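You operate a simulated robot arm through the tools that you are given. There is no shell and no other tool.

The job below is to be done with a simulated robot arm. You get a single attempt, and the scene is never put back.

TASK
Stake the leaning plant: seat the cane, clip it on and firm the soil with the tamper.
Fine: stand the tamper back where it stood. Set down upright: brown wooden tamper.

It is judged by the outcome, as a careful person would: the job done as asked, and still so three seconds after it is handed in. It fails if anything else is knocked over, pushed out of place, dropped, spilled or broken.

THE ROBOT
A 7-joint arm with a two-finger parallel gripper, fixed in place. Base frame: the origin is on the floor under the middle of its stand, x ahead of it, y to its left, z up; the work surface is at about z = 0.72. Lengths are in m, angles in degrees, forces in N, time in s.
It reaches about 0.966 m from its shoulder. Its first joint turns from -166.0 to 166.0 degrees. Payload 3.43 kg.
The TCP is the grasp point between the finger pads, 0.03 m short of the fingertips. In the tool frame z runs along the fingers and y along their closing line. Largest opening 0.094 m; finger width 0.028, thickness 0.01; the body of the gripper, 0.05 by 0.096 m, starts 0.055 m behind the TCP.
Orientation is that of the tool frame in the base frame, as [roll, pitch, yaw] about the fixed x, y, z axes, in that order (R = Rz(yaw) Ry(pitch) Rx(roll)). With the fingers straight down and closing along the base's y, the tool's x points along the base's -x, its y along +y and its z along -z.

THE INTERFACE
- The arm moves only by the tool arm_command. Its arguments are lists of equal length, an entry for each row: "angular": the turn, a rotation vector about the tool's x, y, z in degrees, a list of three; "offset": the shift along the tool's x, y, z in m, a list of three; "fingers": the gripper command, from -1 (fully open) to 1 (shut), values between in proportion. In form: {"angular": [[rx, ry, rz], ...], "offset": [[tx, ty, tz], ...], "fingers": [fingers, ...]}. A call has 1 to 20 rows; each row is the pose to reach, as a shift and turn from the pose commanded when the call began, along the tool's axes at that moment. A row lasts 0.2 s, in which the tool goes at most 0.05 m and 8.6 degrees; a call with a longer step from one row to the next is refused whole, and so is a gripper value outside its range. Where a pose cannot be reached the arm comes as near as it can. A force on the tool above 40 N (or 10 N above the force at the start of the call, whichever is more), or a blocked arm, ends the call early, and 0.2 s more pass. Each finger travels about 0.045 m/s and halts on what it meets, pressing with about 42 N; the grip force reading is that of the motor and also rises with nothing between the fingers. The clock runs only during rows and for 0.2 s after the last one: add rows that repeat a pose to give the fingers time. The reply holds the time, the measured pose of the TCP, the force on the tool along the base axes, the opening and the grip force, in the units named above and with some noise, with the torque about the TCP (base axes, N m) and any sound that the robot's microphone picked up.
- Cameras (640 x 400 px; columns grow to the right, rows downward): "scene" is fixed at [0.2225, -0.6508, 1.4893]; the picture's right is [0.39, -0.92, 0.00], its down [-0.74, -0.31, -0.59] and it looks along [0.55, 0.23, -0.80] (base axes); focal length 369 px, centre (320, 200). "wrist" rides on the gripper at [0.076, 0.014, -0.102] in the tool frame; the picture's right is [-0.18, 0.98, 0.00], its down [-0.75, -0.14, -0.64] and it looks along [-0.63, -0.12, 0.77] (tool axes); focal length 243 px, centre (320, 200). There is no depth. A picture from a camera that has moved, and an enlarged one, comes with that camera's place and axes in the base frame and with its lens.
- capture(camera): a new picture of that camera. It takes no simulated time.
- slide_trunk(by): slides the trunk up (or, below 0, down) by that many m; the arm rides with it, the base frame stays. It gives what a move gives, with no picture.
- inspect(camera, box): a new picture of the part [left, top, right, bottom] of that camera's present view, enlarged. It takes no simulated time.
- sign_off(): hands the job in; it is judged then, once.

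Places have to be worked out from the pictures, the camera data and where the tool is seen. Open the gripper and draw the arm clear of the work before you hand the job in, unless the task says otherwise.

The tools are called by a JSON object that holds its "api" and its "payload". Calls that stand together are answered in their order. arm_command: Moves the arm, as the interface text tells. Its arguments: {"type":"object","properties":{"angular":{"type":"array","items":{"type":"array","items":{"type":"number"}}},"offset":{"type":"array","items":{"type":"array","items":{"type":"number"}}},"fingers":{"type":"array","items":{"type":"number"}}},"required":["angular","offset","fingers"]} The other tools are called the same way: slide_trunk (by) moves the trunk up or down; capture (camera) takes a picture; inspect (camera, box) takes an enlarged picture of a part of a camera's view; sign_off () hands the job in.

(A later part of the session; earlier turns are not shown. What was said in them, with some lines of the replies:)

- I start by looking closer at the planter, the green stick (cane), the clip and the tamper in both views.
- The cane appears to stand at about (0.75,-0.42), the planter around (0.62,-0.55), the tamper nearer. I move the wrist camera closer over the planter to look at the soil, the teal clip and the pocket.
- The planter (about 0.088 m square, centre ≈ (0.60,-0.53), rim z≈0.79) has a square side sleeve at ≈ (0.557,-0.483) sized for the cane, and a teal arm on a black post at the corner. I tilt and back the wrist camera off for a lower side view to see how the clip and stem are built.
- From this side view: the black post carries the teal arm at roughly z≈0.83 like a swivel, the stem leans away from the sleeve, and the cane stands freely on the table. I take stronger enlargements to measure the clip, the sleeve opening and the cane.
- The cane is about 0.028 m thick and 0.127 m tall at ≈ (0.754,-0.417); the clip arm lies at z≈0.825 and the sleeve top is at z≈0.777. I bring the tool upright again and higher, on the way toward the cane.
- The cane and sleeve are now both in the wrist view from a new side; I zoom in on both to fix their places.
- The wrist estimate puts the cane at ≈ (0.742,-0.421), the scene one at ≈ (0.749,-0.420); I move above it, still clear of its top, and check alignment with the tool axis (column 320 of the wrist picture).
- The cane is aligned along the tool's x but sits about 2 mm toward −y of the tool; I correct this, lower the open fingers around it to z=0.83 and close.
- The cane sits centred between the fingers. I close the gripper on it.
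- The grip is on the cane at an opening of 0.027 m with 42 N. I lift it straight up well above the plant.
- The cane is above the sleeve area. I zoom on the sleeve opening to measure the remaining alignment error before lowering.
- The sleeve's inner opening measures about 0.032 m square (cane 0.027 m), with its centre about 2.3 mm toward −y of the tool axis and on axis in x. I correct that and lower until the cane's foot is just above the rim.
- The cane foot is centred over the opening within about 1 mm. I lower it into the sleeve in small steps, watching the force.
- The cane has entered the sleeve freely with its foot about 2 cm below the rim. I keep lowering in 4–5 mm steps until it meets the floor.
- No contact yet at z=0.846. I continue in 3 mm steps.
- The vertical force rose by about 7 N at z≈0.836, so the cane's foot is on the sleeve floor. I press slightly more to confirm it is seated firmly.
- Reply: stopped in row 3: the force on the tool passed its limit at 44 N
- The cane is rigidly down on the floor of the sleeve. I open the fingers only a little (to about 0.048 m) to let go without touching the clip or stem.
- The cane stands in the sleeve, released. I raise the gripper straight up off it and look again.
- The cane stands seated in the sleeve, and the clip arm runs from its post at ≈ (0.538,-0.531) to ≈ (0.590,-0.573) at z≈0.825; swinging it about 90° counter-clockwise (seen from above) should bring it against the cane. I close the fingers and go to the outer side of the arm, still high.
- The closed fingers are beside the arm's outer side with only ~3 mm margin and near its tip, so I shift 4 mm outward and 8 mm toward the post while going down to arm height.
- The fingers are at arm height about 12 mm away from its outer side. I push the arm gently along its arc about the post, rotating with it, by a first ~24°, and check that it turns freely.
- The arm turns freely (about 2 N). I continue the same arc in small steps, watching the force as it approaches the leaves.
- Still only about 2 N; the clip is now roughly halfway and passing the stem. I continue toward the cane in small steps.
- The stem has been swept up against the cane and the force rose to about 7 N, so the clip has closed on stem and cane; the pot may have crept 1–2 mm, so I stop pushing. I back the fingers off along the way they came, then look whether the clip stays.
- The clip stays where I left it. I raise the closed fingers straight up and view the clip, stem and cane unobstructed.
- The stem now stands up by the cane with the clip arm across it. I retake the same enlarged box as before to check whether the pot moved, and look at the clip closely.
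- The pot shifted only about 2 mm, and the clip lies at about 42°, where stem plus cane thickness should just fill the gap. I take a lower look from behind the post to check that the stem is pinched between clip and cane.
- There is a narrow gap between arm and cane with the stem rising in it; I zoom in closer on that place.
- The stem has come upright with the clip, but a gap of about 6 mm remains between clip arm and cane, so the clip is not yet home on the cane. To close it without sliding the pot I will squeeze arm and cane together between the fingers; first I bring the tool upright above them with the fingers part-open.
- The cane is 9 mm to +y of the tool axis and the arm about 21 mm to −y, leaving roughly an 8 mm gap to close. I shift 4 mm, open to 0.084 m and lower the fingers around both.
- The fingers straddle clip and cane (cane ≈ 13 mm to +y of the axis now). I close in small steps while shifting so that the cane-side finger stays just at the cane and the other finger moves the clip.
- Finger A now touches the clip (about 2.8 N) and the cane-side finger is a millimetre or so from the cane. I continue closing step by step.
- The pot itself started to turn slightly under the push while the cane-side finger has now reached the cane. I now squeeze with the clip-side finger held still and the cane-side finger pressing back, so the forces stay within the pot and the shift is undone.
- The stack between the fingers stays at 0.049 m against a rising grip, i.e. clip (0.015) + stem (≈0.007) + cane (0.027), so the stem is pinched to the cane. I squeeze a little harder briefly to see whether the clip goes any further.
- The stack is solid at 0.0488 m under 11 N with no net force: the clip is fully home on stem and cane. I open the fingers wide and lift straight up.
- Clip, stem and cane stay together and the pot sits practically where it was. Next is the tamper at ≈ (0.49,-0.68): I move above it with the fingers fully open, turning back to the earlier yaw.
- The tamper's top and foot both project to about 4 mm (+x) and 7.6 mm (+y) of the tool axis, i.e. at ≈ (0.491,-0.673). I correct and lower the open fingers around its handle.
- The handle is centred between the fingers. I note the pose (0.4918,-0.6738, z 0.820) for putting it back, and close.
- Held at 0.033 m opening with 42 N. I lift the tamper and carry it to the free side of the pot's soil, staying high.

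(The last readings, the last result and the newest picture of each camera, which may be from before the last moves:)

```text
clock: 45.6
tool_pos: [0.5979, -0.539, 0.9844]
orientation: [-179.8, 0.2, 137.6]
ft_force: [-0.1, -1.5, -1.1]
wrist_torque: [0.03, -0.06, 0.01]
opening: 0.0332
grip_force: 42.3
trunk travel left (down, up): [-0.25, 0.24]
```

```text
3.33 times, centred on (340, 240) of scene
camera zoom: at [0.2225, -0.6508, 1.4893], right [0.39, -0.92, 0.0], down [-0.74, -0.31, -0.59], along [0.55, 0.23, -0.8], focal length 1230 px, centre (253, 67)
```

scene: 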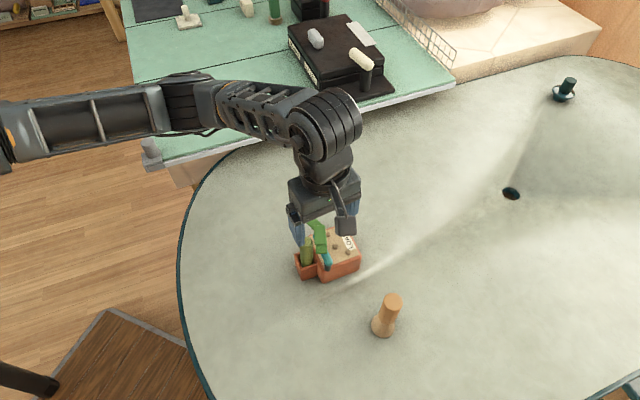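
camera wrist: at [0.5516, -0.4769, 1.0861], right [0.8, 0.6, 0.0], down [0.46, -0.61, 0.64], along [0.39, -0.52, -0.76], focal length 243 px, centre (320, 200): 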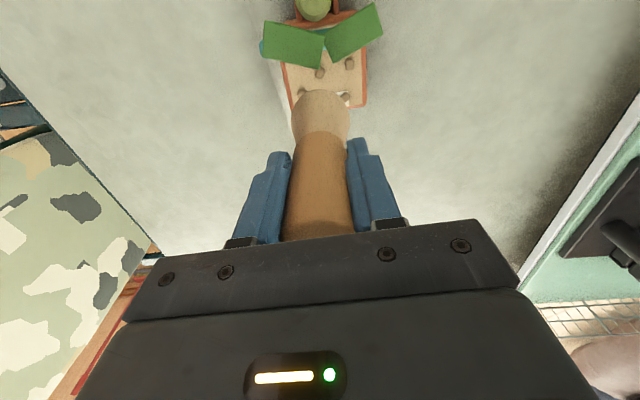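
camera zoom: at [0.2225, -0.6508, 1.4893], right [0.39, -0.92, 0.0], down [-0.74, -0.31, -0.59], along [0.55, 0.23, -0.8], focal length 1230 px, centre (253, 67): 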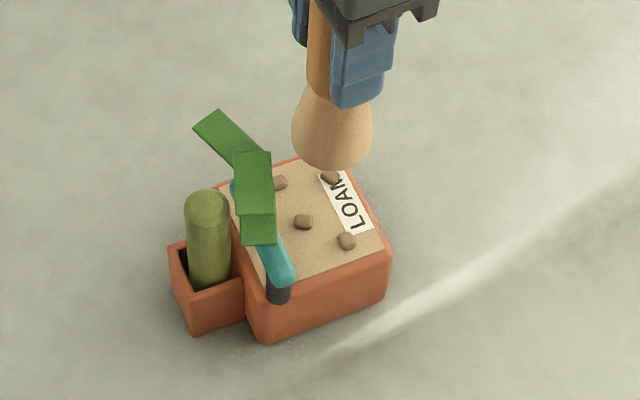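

The tamper's axis points at the soil just beyond the middle clod, with the leaves about 1.6 cm clear of the handle. I shift 3 mm to centre it and lower to just above the soil.

{"api": "arm_command", "payload": {"angular": [[0, 0, 0], [0, 0, 0], [0, 0, 0], [0, 0, 0]], "offset": [[0, 0.003, 0.02], [0, 0.003, 0.045], [0, 0.003, 0.065], [0, 0.003, 0.08]], "fingers": [1, 1, 1, 1]}}

{"api": "inspect", "payload": {"camera": "wrist", "box": [230, 20, 410, 200]}}

{"api": "inspect", "payload": {"camera": "scene", "box": [280, 180, 400, 300]}}

```text
clock: 46.6
tool_pos: [0.6012, -0.536, 0.9036]
orientation: [-179.8, 0.2, 137.7]
ft_force: [-0.3, 0.4, -1.4]
wrist_torque: [0.02, 0.0, 0.01]
opening: 0.0333
grip_force: 41.6
trunk travel left (down, up): [-0.25, 0.24]
```

```text
2.22 times, centred on (320, 110) of wrist
camera zoom: at [0.5548, -0.4747, 1.0054], right [0.8, 0.6, 0.0], down [0.46, -0.61, 0.64], along [0.39, -0.51, -0.76], focal length 539 px, centre (320, 400)
```

zoom: 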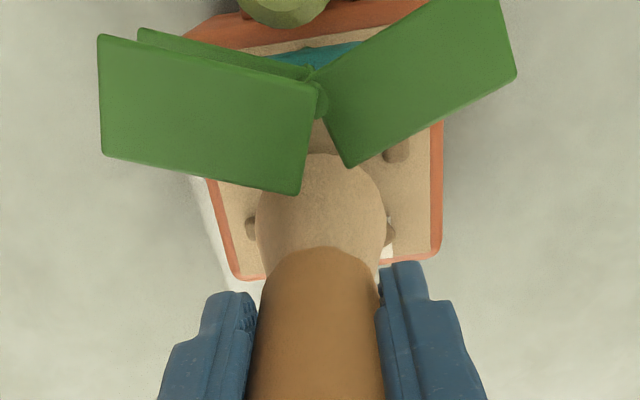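

```text
3.33 times, centred on (340, 240) of scene
camera zoom: at [0.2225, -0.6508, 1.4893], right [0.39, -0.92, 0.0], down [-0.74, -0.31, -0.59], along [0.55, 0.23, -0.8], focal length 1230 px, centre (253, 67)
```

zoom: 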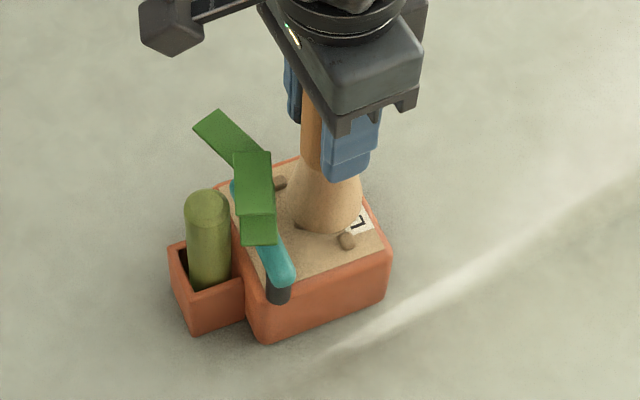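

The tamper foot is about 2 cm above the soil and clear of leaves and clip. I lower it in small steps to feel the soil.

{"api": "arm_command", "payload": {"angular": [[0, 0, 0], [0, 0, 0], [0, 0, 0], [0, 0, 0], [0, 0, 0]], "offset": [[0, 0, 0.003], [0, 0, 0.006], [0, 0, 0.009], [0, 0, 0.012], [0, 0, 0.014]], "fingers": [1, 1, 1, 1, 1]}}

```text
clock: 47.8
tool_pos: [0.6024, -0.537, 0.8906]
orientation: [-179.9, 0.2, 137.8]
ft_force: [-0.2, 0.6, -1.3]
wrist_torque: [-0.01, -0.01, 0.0]
opening: 0.0335
grip_force: 42.1
trunk travel left (down, up): [-0.25, 0.24]
```

No contact yet at z=0.8906. I continue down in 2 mm steps.

{"api": "arm_command", "payload": {"angular": [[0, 0, 0], [0, 0, 0], [0, 0, 0], [0, 0, 0]], "offset": [[0, 0, 0.002], [0, 0, 0.004], [0, 0, 0.006], [0, 0, 0.008]], "fingers": [1, 1, 1, 1]}}

{"api": "inspect", "payload": {"camera": "scene", "box": [280, 180, 400, 300]}}

```text
clock: 48.7
tool_pos: [0.6017, -0.5366, 0.8914]
orientation: [-179.7, 0.5, 137.6]
ft_force: [-6.1, 6.8, 18.3]
wrist_torque: [1.01, 0.51, 0.15]
opening: 0.0333
grip_force: 41.7
trunk travel left (down, up): [-0.25, 0.24]
stopped in row 4: the force on the tool passed its limit at 44 N (the readings are from after the stop); the commanded pose is now the measured one
```

```text
3.33 times, centred on (340, 240) of scene
camera zoom: at [0.2225, -0.6508, 1.4893], right [0.39, -0.92, 0.0], down [-0.74, -0.31, -0.59], along [0.55, 0.23, -0.8], focal length 1230 px, centre (253, 67)
```

zoom: 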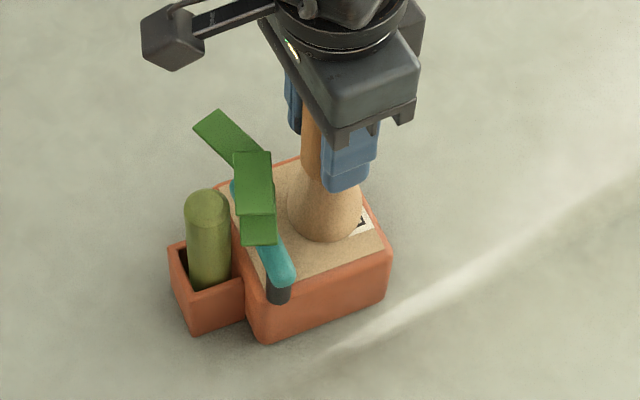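

The tamper pressed the soil with up to 44 N, and the clods have disappeared from the soil surface — it looks firmed. I lift the tamper straight up and check the soil.

{"api": "arm_command", "payload": {"angular": [[0, 0, 0], [0, 0, 0], [0, 0, 0], [0, 0, 0]], "offset": [[0, 0, -0.004], [0, 0, -0.03], [0, 0, -0.07], [0, 0, -0.1]], "fingers": [1, 1, 1, 1]}}

{"api": "inspect", "payload": {"camera": "scene", "box": [280, 180, 400, 300]}}

{"api": "inspect", "payload": {"camera": "wrist", "box": [230, 0, 430, 200]}}

```text
clock: 49.7
tool_pos: [0.6018, -0.5357, 0.9893]
orientation: [-179.9, 0.6, 137.7]
ft_force: [1.2, 0.0, -0.9]
wrist_torque: [-0.01, 0.01, -0.04]
opening: 0.0332
grip_force: 42.0
trunk travel left (down, up): [-0.25, 0.24]
```

```text
3.33 times, centred on (340, 240) of scene
camera zoom: at [0.2225, -0.6508, 1.4893], right [0.39, -0.92, 0.0], down [-0.74, -0.31, -0.59], along [0.55, 0.23, -0.8], focal length 1230 px, centre (253, 67)
```

zoom: 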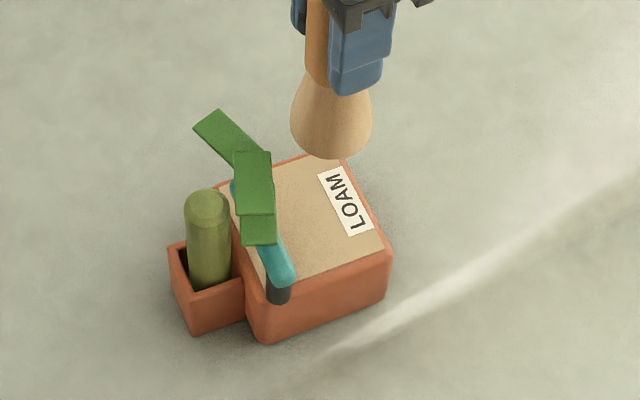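

```text
2.00 times, centred on (330, 100) of wrist
camera zoom: at [0.5553, -0.4738, 1.0906], right [0.8, 0.6, 0.0], down [0.46, -0.61, 0.65], along [0.39, -0.52, -0.76], focal length 485 px, centre (300, 400)
```

zoom: 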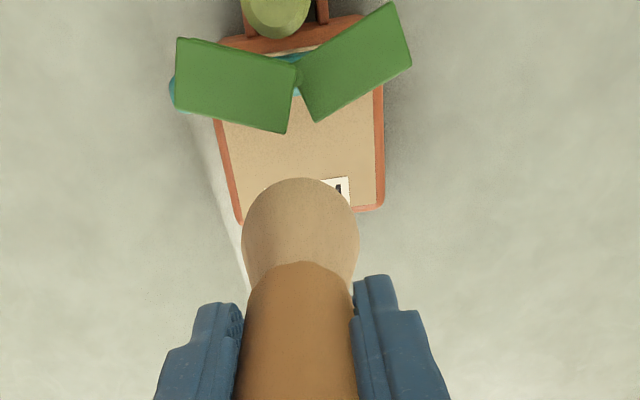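

The clods are gone and the soil is level: firmed. I carry the tamper back over its original place at ≈ (0.4918,-0.6738), correcting the small tilt on the way.

{"api": "arm_command", "payload": {"angular": [[0, 0.1, 0], [0, 0.2, 0], [0, 0.3, 0], [0, 0.4, 0], [0, 0.5, 0], [0, 0.5, 0]], "offset": [[-0.002, -0.035, 0], [-0.004, -0.07, 0], [-0.006, -0.105, 0], [-0.009, -0.14, 0], [-0.0116, -0.1766, 0], [-0.0116, -0.1766, 0]], "fingers": [1, 1, 1, 1, 1, 1]}}

{"api": "inspect", "payload": {"camera": "wrist", "box": [220, 40, 420, 230]}}

```text
clock: 51.1
tool_pos: [0.4923, -0.6768, 0.9874]
orientation: [-179.9, 0.0, 137.8]
ft_force: [0.2, -0.1, -2.4]
wrist_torque: [-0.02, -0.01, -0.04]
opening: 0.0329
grip_force: 41.5
trunk travel left (down, up): [-0.25, 0.24]
```

```text
2.11 times, centred on (320, 135) of wrist
camera zoom: at [0.4454, -0.6137, 1.0898], right [0.8, 0.6, 0.0], down [0.46, -0.61, 0.64], along [0.38, -0.51, -0.77], focal length 511 px, centre (320, 337)
```

zoom: 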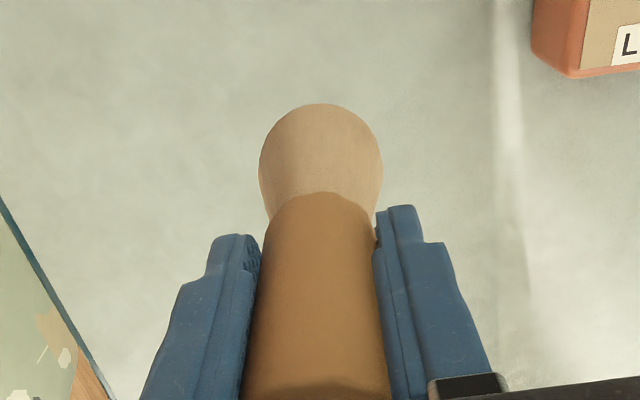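

The tamper sits in the grip as before, and I'm within ~1 mm of the original spot. I correct that and lower to about 1.5 cm above the table.

{"api": "arm_command", "payload": {"angular": [[0, 0, 0], [0, 0, 0], [0, 0, 0], [0, 0, 0], [0, 0, 0]], "offset": [[0.0008, 0.0009, 0.03], [0.0008, 0.0009, 0.07], [0.0008, 0.0009, 0.11], [0.0008, 0.0009, 0.14], [0.0008, 0.0009, 0.152]], "fingers": [1, 1, 1, 1, 1]}}

{"api": "inspect", "payload": {"camera": "wrist", "box": [220, 40, 420, 230]}}

```text
clock: 52.3
tool_pos: [0.491, -0.6748, 0.8351]
orientation: [-179.8, -0.1, 137.7]
ft_force: [-0.5, -0.5, -1.3]
wrist_torque: [-0.02, -0.03, -0.01]
opening: 0.033
grip_force: 42.1
trunk travel left (down, up): [-0.25, 0.24]
```

```text
2.11 times, centred on (320, 135) of wrist
camera zoom: at [0.4458, -0.613, 0.9378], right [0.8, 0.6, 0.0], down [0.46, -0.61, 0.64], along [0.38, -0.51, -0.77], focal length 511 px, centre (320, 337)
```

zoom: 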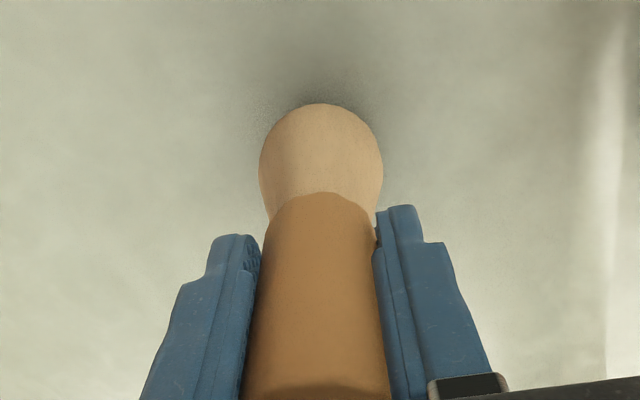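

About 1.5 cm remain to the table. I lower in small steps until it just touches.

{"api": "arm_command", "payload": {"angular": [[0, 0, 0], [0, 0, 0], [0, 0, 0], [0, 0, 0], [0, 0, 0]], "offset": [[-0.0005, 0.0005, 0.004], [-0.0005, 0.0005, 0.008], [-0.0005, 0.0005, 0.011], [-0.0005, 0.0005, 0.013], [-0.0005, 0.0005, 0.0145]], "fingers": [1, 1, 1, 1, 1]}}

```text
clock: 53.5
tool_pos: [0.492, -0.6734, 0.8222]
orientation: [-179.8, 0.0, 137.7]
ft_force: [-0.5, 0.0, -0.7]
wrist_torque: [-0.01, -0.03, 0.04]
opening: 0.0332
grip_force: 41.8
trunk travel left (down, up): [-0.25, 0.24]
```

Force shows nearly no support yet (−0.7 N vs −1.3 N hanging). I go down a further millimetre or two.

{"api": "arm_command", "payload": {"angular": [[0, 0, 0], [0, 0, 0], [0, 0, 0]], "offset": [[0, 0, 0.0007], [0, 0, 0.0014], [0, 0, 0.0018]], "fingers": [1, 1, 1]}}

```text
clock: 54.3
tool_pos: [0.4935, -0.6749, 0.8206]
orientation: [-179.8, 0.0, 137.7]
ft_force: [-0.1, -0.4, -2.0]
wrist_torque: [0.04, -0.01, 0.0]
opening: 0.0331
grip_force: 42.1
trunk travel left (down, up): [-0.25, 0.24]
```

Still hanging free. I continue by fractions of a millimetre until contact.

{"api": "arm_command", "payload": {"angular": [[0, 0, 0], [0, 0, 0], [0, 0, 0]], "offset": [[0, 0, 0.0006], [0, 0, 0.0012], [0, 0, 0.0016]], "fingers": [1, 1, 1]}}

{"api": "inspect", "payload": {"camera": "scene", "box": [340, 260, 430, 350]}}

```text
clock: 55.1
tool_pos: [0.4935, -0.6742, 0.8202]
orientation: [-179.8, -0.1, 137.7]
ft_force: [-0.6, 2.1, 6.3]
wrist_torque: [0.24, -0.07, 0.06]
opening: 0.0332
grip_force: 41.6
trunk travel left (down, up): [-0.25, 0.24]
```

```text
4.44 times, centred on (385, 305) of scene
camera zoom: at [0.2225, -0.6508, 1.4893], right [0.39, -0.92, 0.0], down [-0.74, -0.31, -0.59], along [0.55, 0.23, -0.8], focal length 1640 px, centre (31, -267)
```

zoom: 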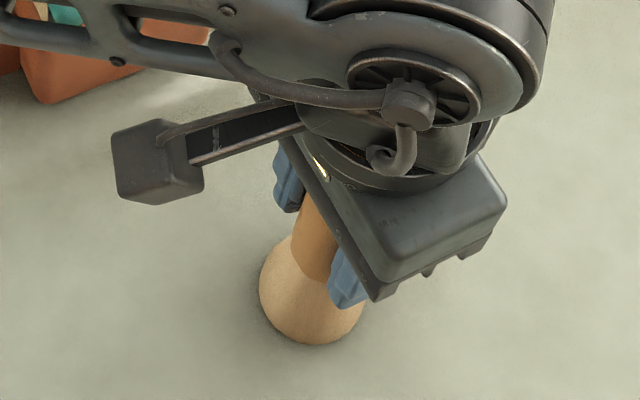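

The tamper now stands on the table (about 8 N support). I open the fingers fully to let it go.

{"api": "arm_command", "payload": {"angular": [[0, 0, 0], [0, 0, 0], [0, 0, 0], [0, 0, 0], [0, 0, 0]], "offset": [[0, 0, -0.0008], [0, 0, -0.0008], [0, 0, -0.0008], [0, 0, -0.0008], [0, 0, -0.0008]], "fingers": [0.0, -0.5, -1, -1, -1]}}

{"api": "inspect", "payload": {"camera": "wrist", "box": [220, 40, 420, 230]}}

```text
clock: 56.3
tool_pos: [0.4923, -0.6737, 0.8201]
orientation: [-179.8, 0.0, 137.6]
ft_force: [0.7, 1.0, 0.5]
wrist_torque: [0.01, -0.01, 0.0]
opening: 0.0939
grip_force: 0.1
trunk travel left (down, up): [-0.25, 0.24]
```

```text
2.11 times, centred on (320, 135) of wrist
camera zoom: at [0.4462, -0.6123, 0.9226], right [0.8, 0.6, 0.0], down [0.46, -0.61, 0.64], along [0.38, -0.51, -0.77], focal length 511 px, centre (320, 337)
```

zoom: 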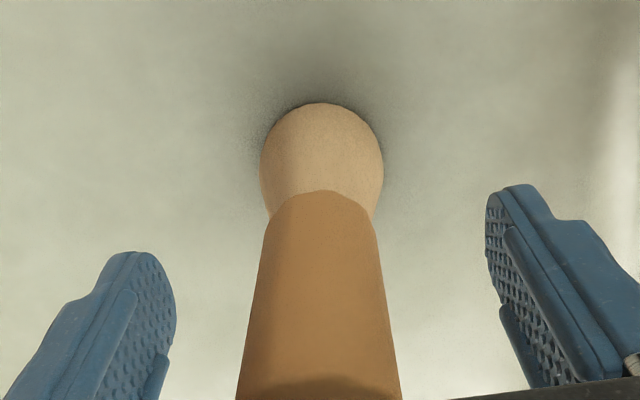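

The tamper stands upright, released. I raise the gripper straight up clear of it and back away toward the robot, then check everything.

{"api": "arm_command", "payload": {"angular": [[0, 0, 0], [0, 0, 0], [0, 0, 0], [0, 0, 0], [0, 0, 0], [0, 0, 0]], "offset": [[0, 0, -0.02], [0, 0, -0.06], [0, 0, -0.1], [0, 0, -0.14], [0, 0, -0.18], [0, 0, -0.22]], "fingers": [-1, -1, -1, -1, -1, -1]}}

{"api": "arm_command", "payload": {"angular": [[0, 0, 0], [0, 0, 0], [0, 0, 0], [0, 0, 0], [0, 0, 0]], "offset": [[0.04, 0, 0], [0.08, 0.0, 0], [0.12, 0.0, 0], [0.16, 0.0, 0], [0.2, 0.0, 0]], "fingers": [-1, -1, -1, -1, -1]}}

{"api": "capture", "payload": {"camera": "scene"}}

{"api": "inspect", "payload": {"camera": "scene", "box": [360, 285, 415, 345]}}

{"api": "inspect", "payload": {"camera": "scene", "box": [280, 200, 360, 290]}}

```text
clock: 57.7
tool_pos: [0.4928, -0.6734, 1.0385]
orientation: [-179.8, -0.1, 137.7]
ft_force: [0.9, 0.3, -0.5]
wrist_torque: [0.02, 0.03, 0.0]
opening: 0.0942
grip_force: 0.0
trunk travel left (down, up): [-0.25, 0.24]
```

```text
clock: 58.9
tool_pos: [0.3468, -0.5386, 1.0404]
orientation: [-179.8, 0.0, 137.7]
ft_force: [0.6, -0.1, -0.1]
wrist_torque: [0.01, 0.0, -0.03]
opening: 0.0938
grip_force: 0.0
trunk travel left (down, up): [-0.25, 0.24]
```

```text
taken
```

scene: 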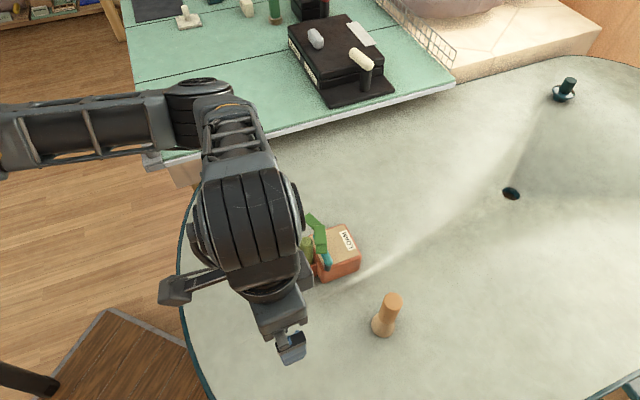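

```text
6.67 times, centred on (388, 315) of scene
camera zoom: at [0.2225, -0.6508, 1.4893], right [0.39, -0.92, 0.0], down [-0.74, -0.31, -0.59], along [0.55, 0.23, -0.8], focal length 2459 px, centre (-130, -567)
```

zoom: 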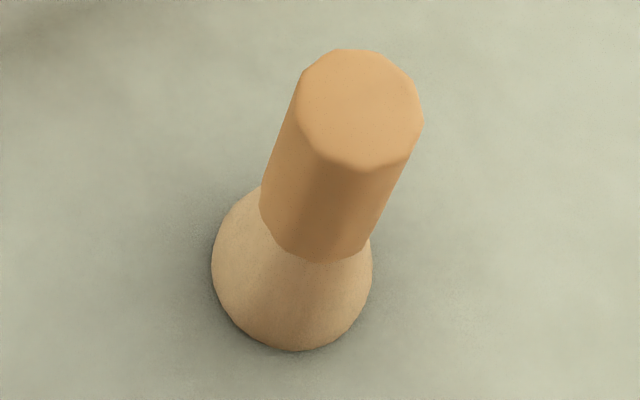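

```text
4.44 times, centred on (320, 245) of scene
camera zoom: at [0.2225, -0.6508, 1.4893], right [0.39, -0.92, 0.0], down [-0.74, -0.31, -0.59], along [0.55, 0.23, -0.8], focal length 1640 px, centre (320, 0)
```

zoom: 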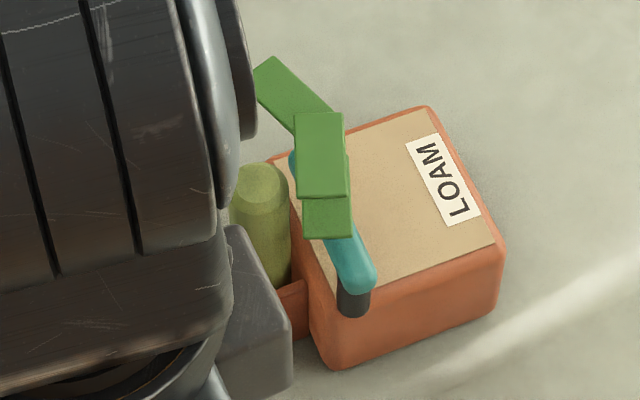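

The tamper stands within a millimetre of its original place. I return the arm near its starting pose, clear of the work, and check clip, stem and cane once more from there.

{"api": "arm_command", "payload": {"angular": [[0, 0, -7], [0, 0, -14], [0, 0, -21], [0, 0, -28], [0, 0, -35], [0, 0, -42.3]], "offset": [[0.0068, 0.034, -0.011], [0.0136, 0.068, -0.022], [0.0204, 0.102, -0.033], [0.0271, 0.136, -0.044], [0.0339, 0.17, -0.055], [0.0407, 0.2036, -0.066]], "fingers": [-1, -1, -1, -1, -1, -1]}}

{"api": "capture", "payload": {"camera": "scene"}}

{"api": "inspect", "payload": {"camera": "scene", "box": [280, 190, 370, 290]}}

{"api": "inspect", "payload": {"camera": "wrist", "box": [180, 80, 340, 220]}}

```text
clock: 60.3
tool_pos: [0.4537, -0.3602, 1.1052]
orientation: [-179.8, -0.2, -179.9]
ft_force: [0.7, -0.1, 0.9]
wrist_torque: [0.02, -0.04, 0.03]
opening: 0.0937
grip_force: 0.0
trunk travel left (down, up): [-0.25, 0.24]
```

```text
taken
```

scene: 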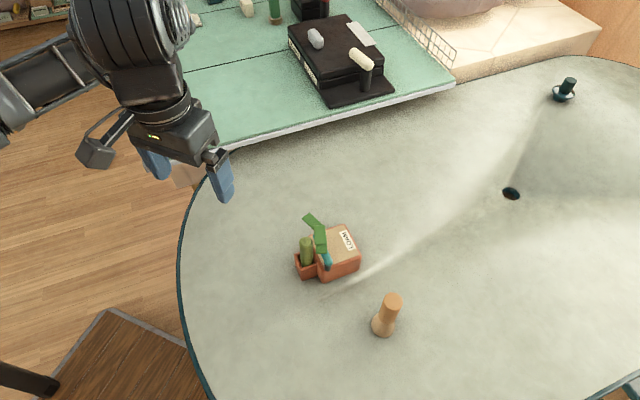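

```text
4.00 times, centred on (325, 240) of scene
camera zoom: at [0.2225, -0.6508, 1.4893], right [0.39, -0.92, 0.0], down [-0.74, -0.31, -0.59], along [0.55, 0.23, -0.8], focal length 1476 px, centre (300, 40)
```

zoom: 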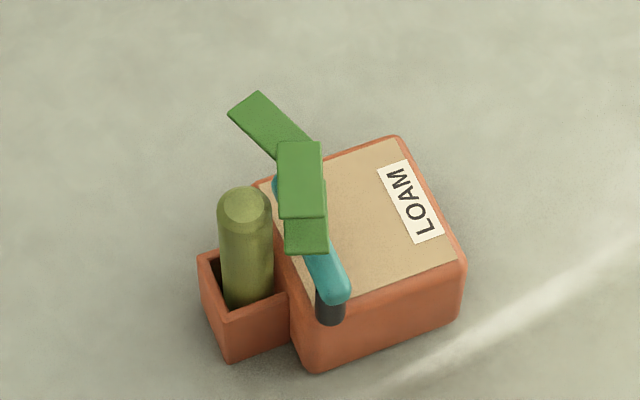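

```text
2.86 times, centred on (260, 150) of wrist
camera zoom: at [0.3775, -0.3456, 1.207], right [0.18, 0.98, 0.0], down [0.76, -0.14, 0.64], along [0.63, -0.12, -0.77], focal length 693 px, centre (491, 343)
```

zoom: 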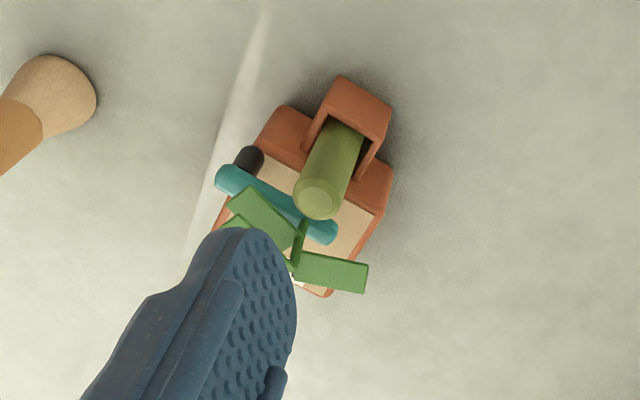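

I zoom in on the clip and stem from this side to confirm the stem is held between clip and cane.

{"api": "inspect", "payload": {"camera": "wrist", "box": [245, 115, 315, 185]}}

```text
5.71 times, centred on (280, 150) of wrist
camera zoom: at [0.3775, -0.3456, 1.207], right [0.18, 0.98, 0.0], down [0.76, -0.14, 0.64], along [0.63, -0.12, -0.77], focal length 1386 px, centre (549, 486)
```

zoom: 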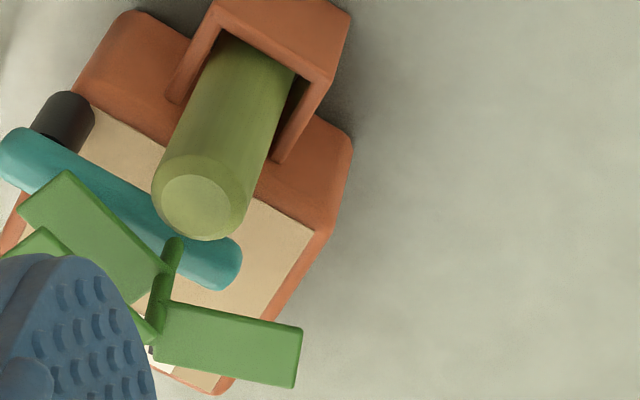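

The stem comes up between the clip arm and the cane, the cane stands on the sleeve floor, and the soil is level. The tamper is upright on its old spot and the open gripper is clear, so I hand the job in.

{"api": "sign_off", "payload": {}}

```text
The job is handed in.
```

The plant is staked and the job is handed in. I don't have the judge's result.

- **Cane:** it stands in the pot's side sleeve, pressed down until its foot reached the sleeve floor.
- **Clip:** the teal arm is swung round and holds the stem against the cane. Squeezing arm and cane together at about 11 N closed it no further.
- **Soil:** I pressed it with the tamper until the force limit stopped the arm at 44 N. The clods are gone and the surface is level.
- **Tamper:** it is standing upright within about 1 mm of its original spot.

Closing the clip slid and turned the pot slightly, by roughly 4 mm and a few degrees. I left it there instead of risking the clip to push it back. In the last pictures nothing had been knocked over or dropped, and the gripper was open and clear.
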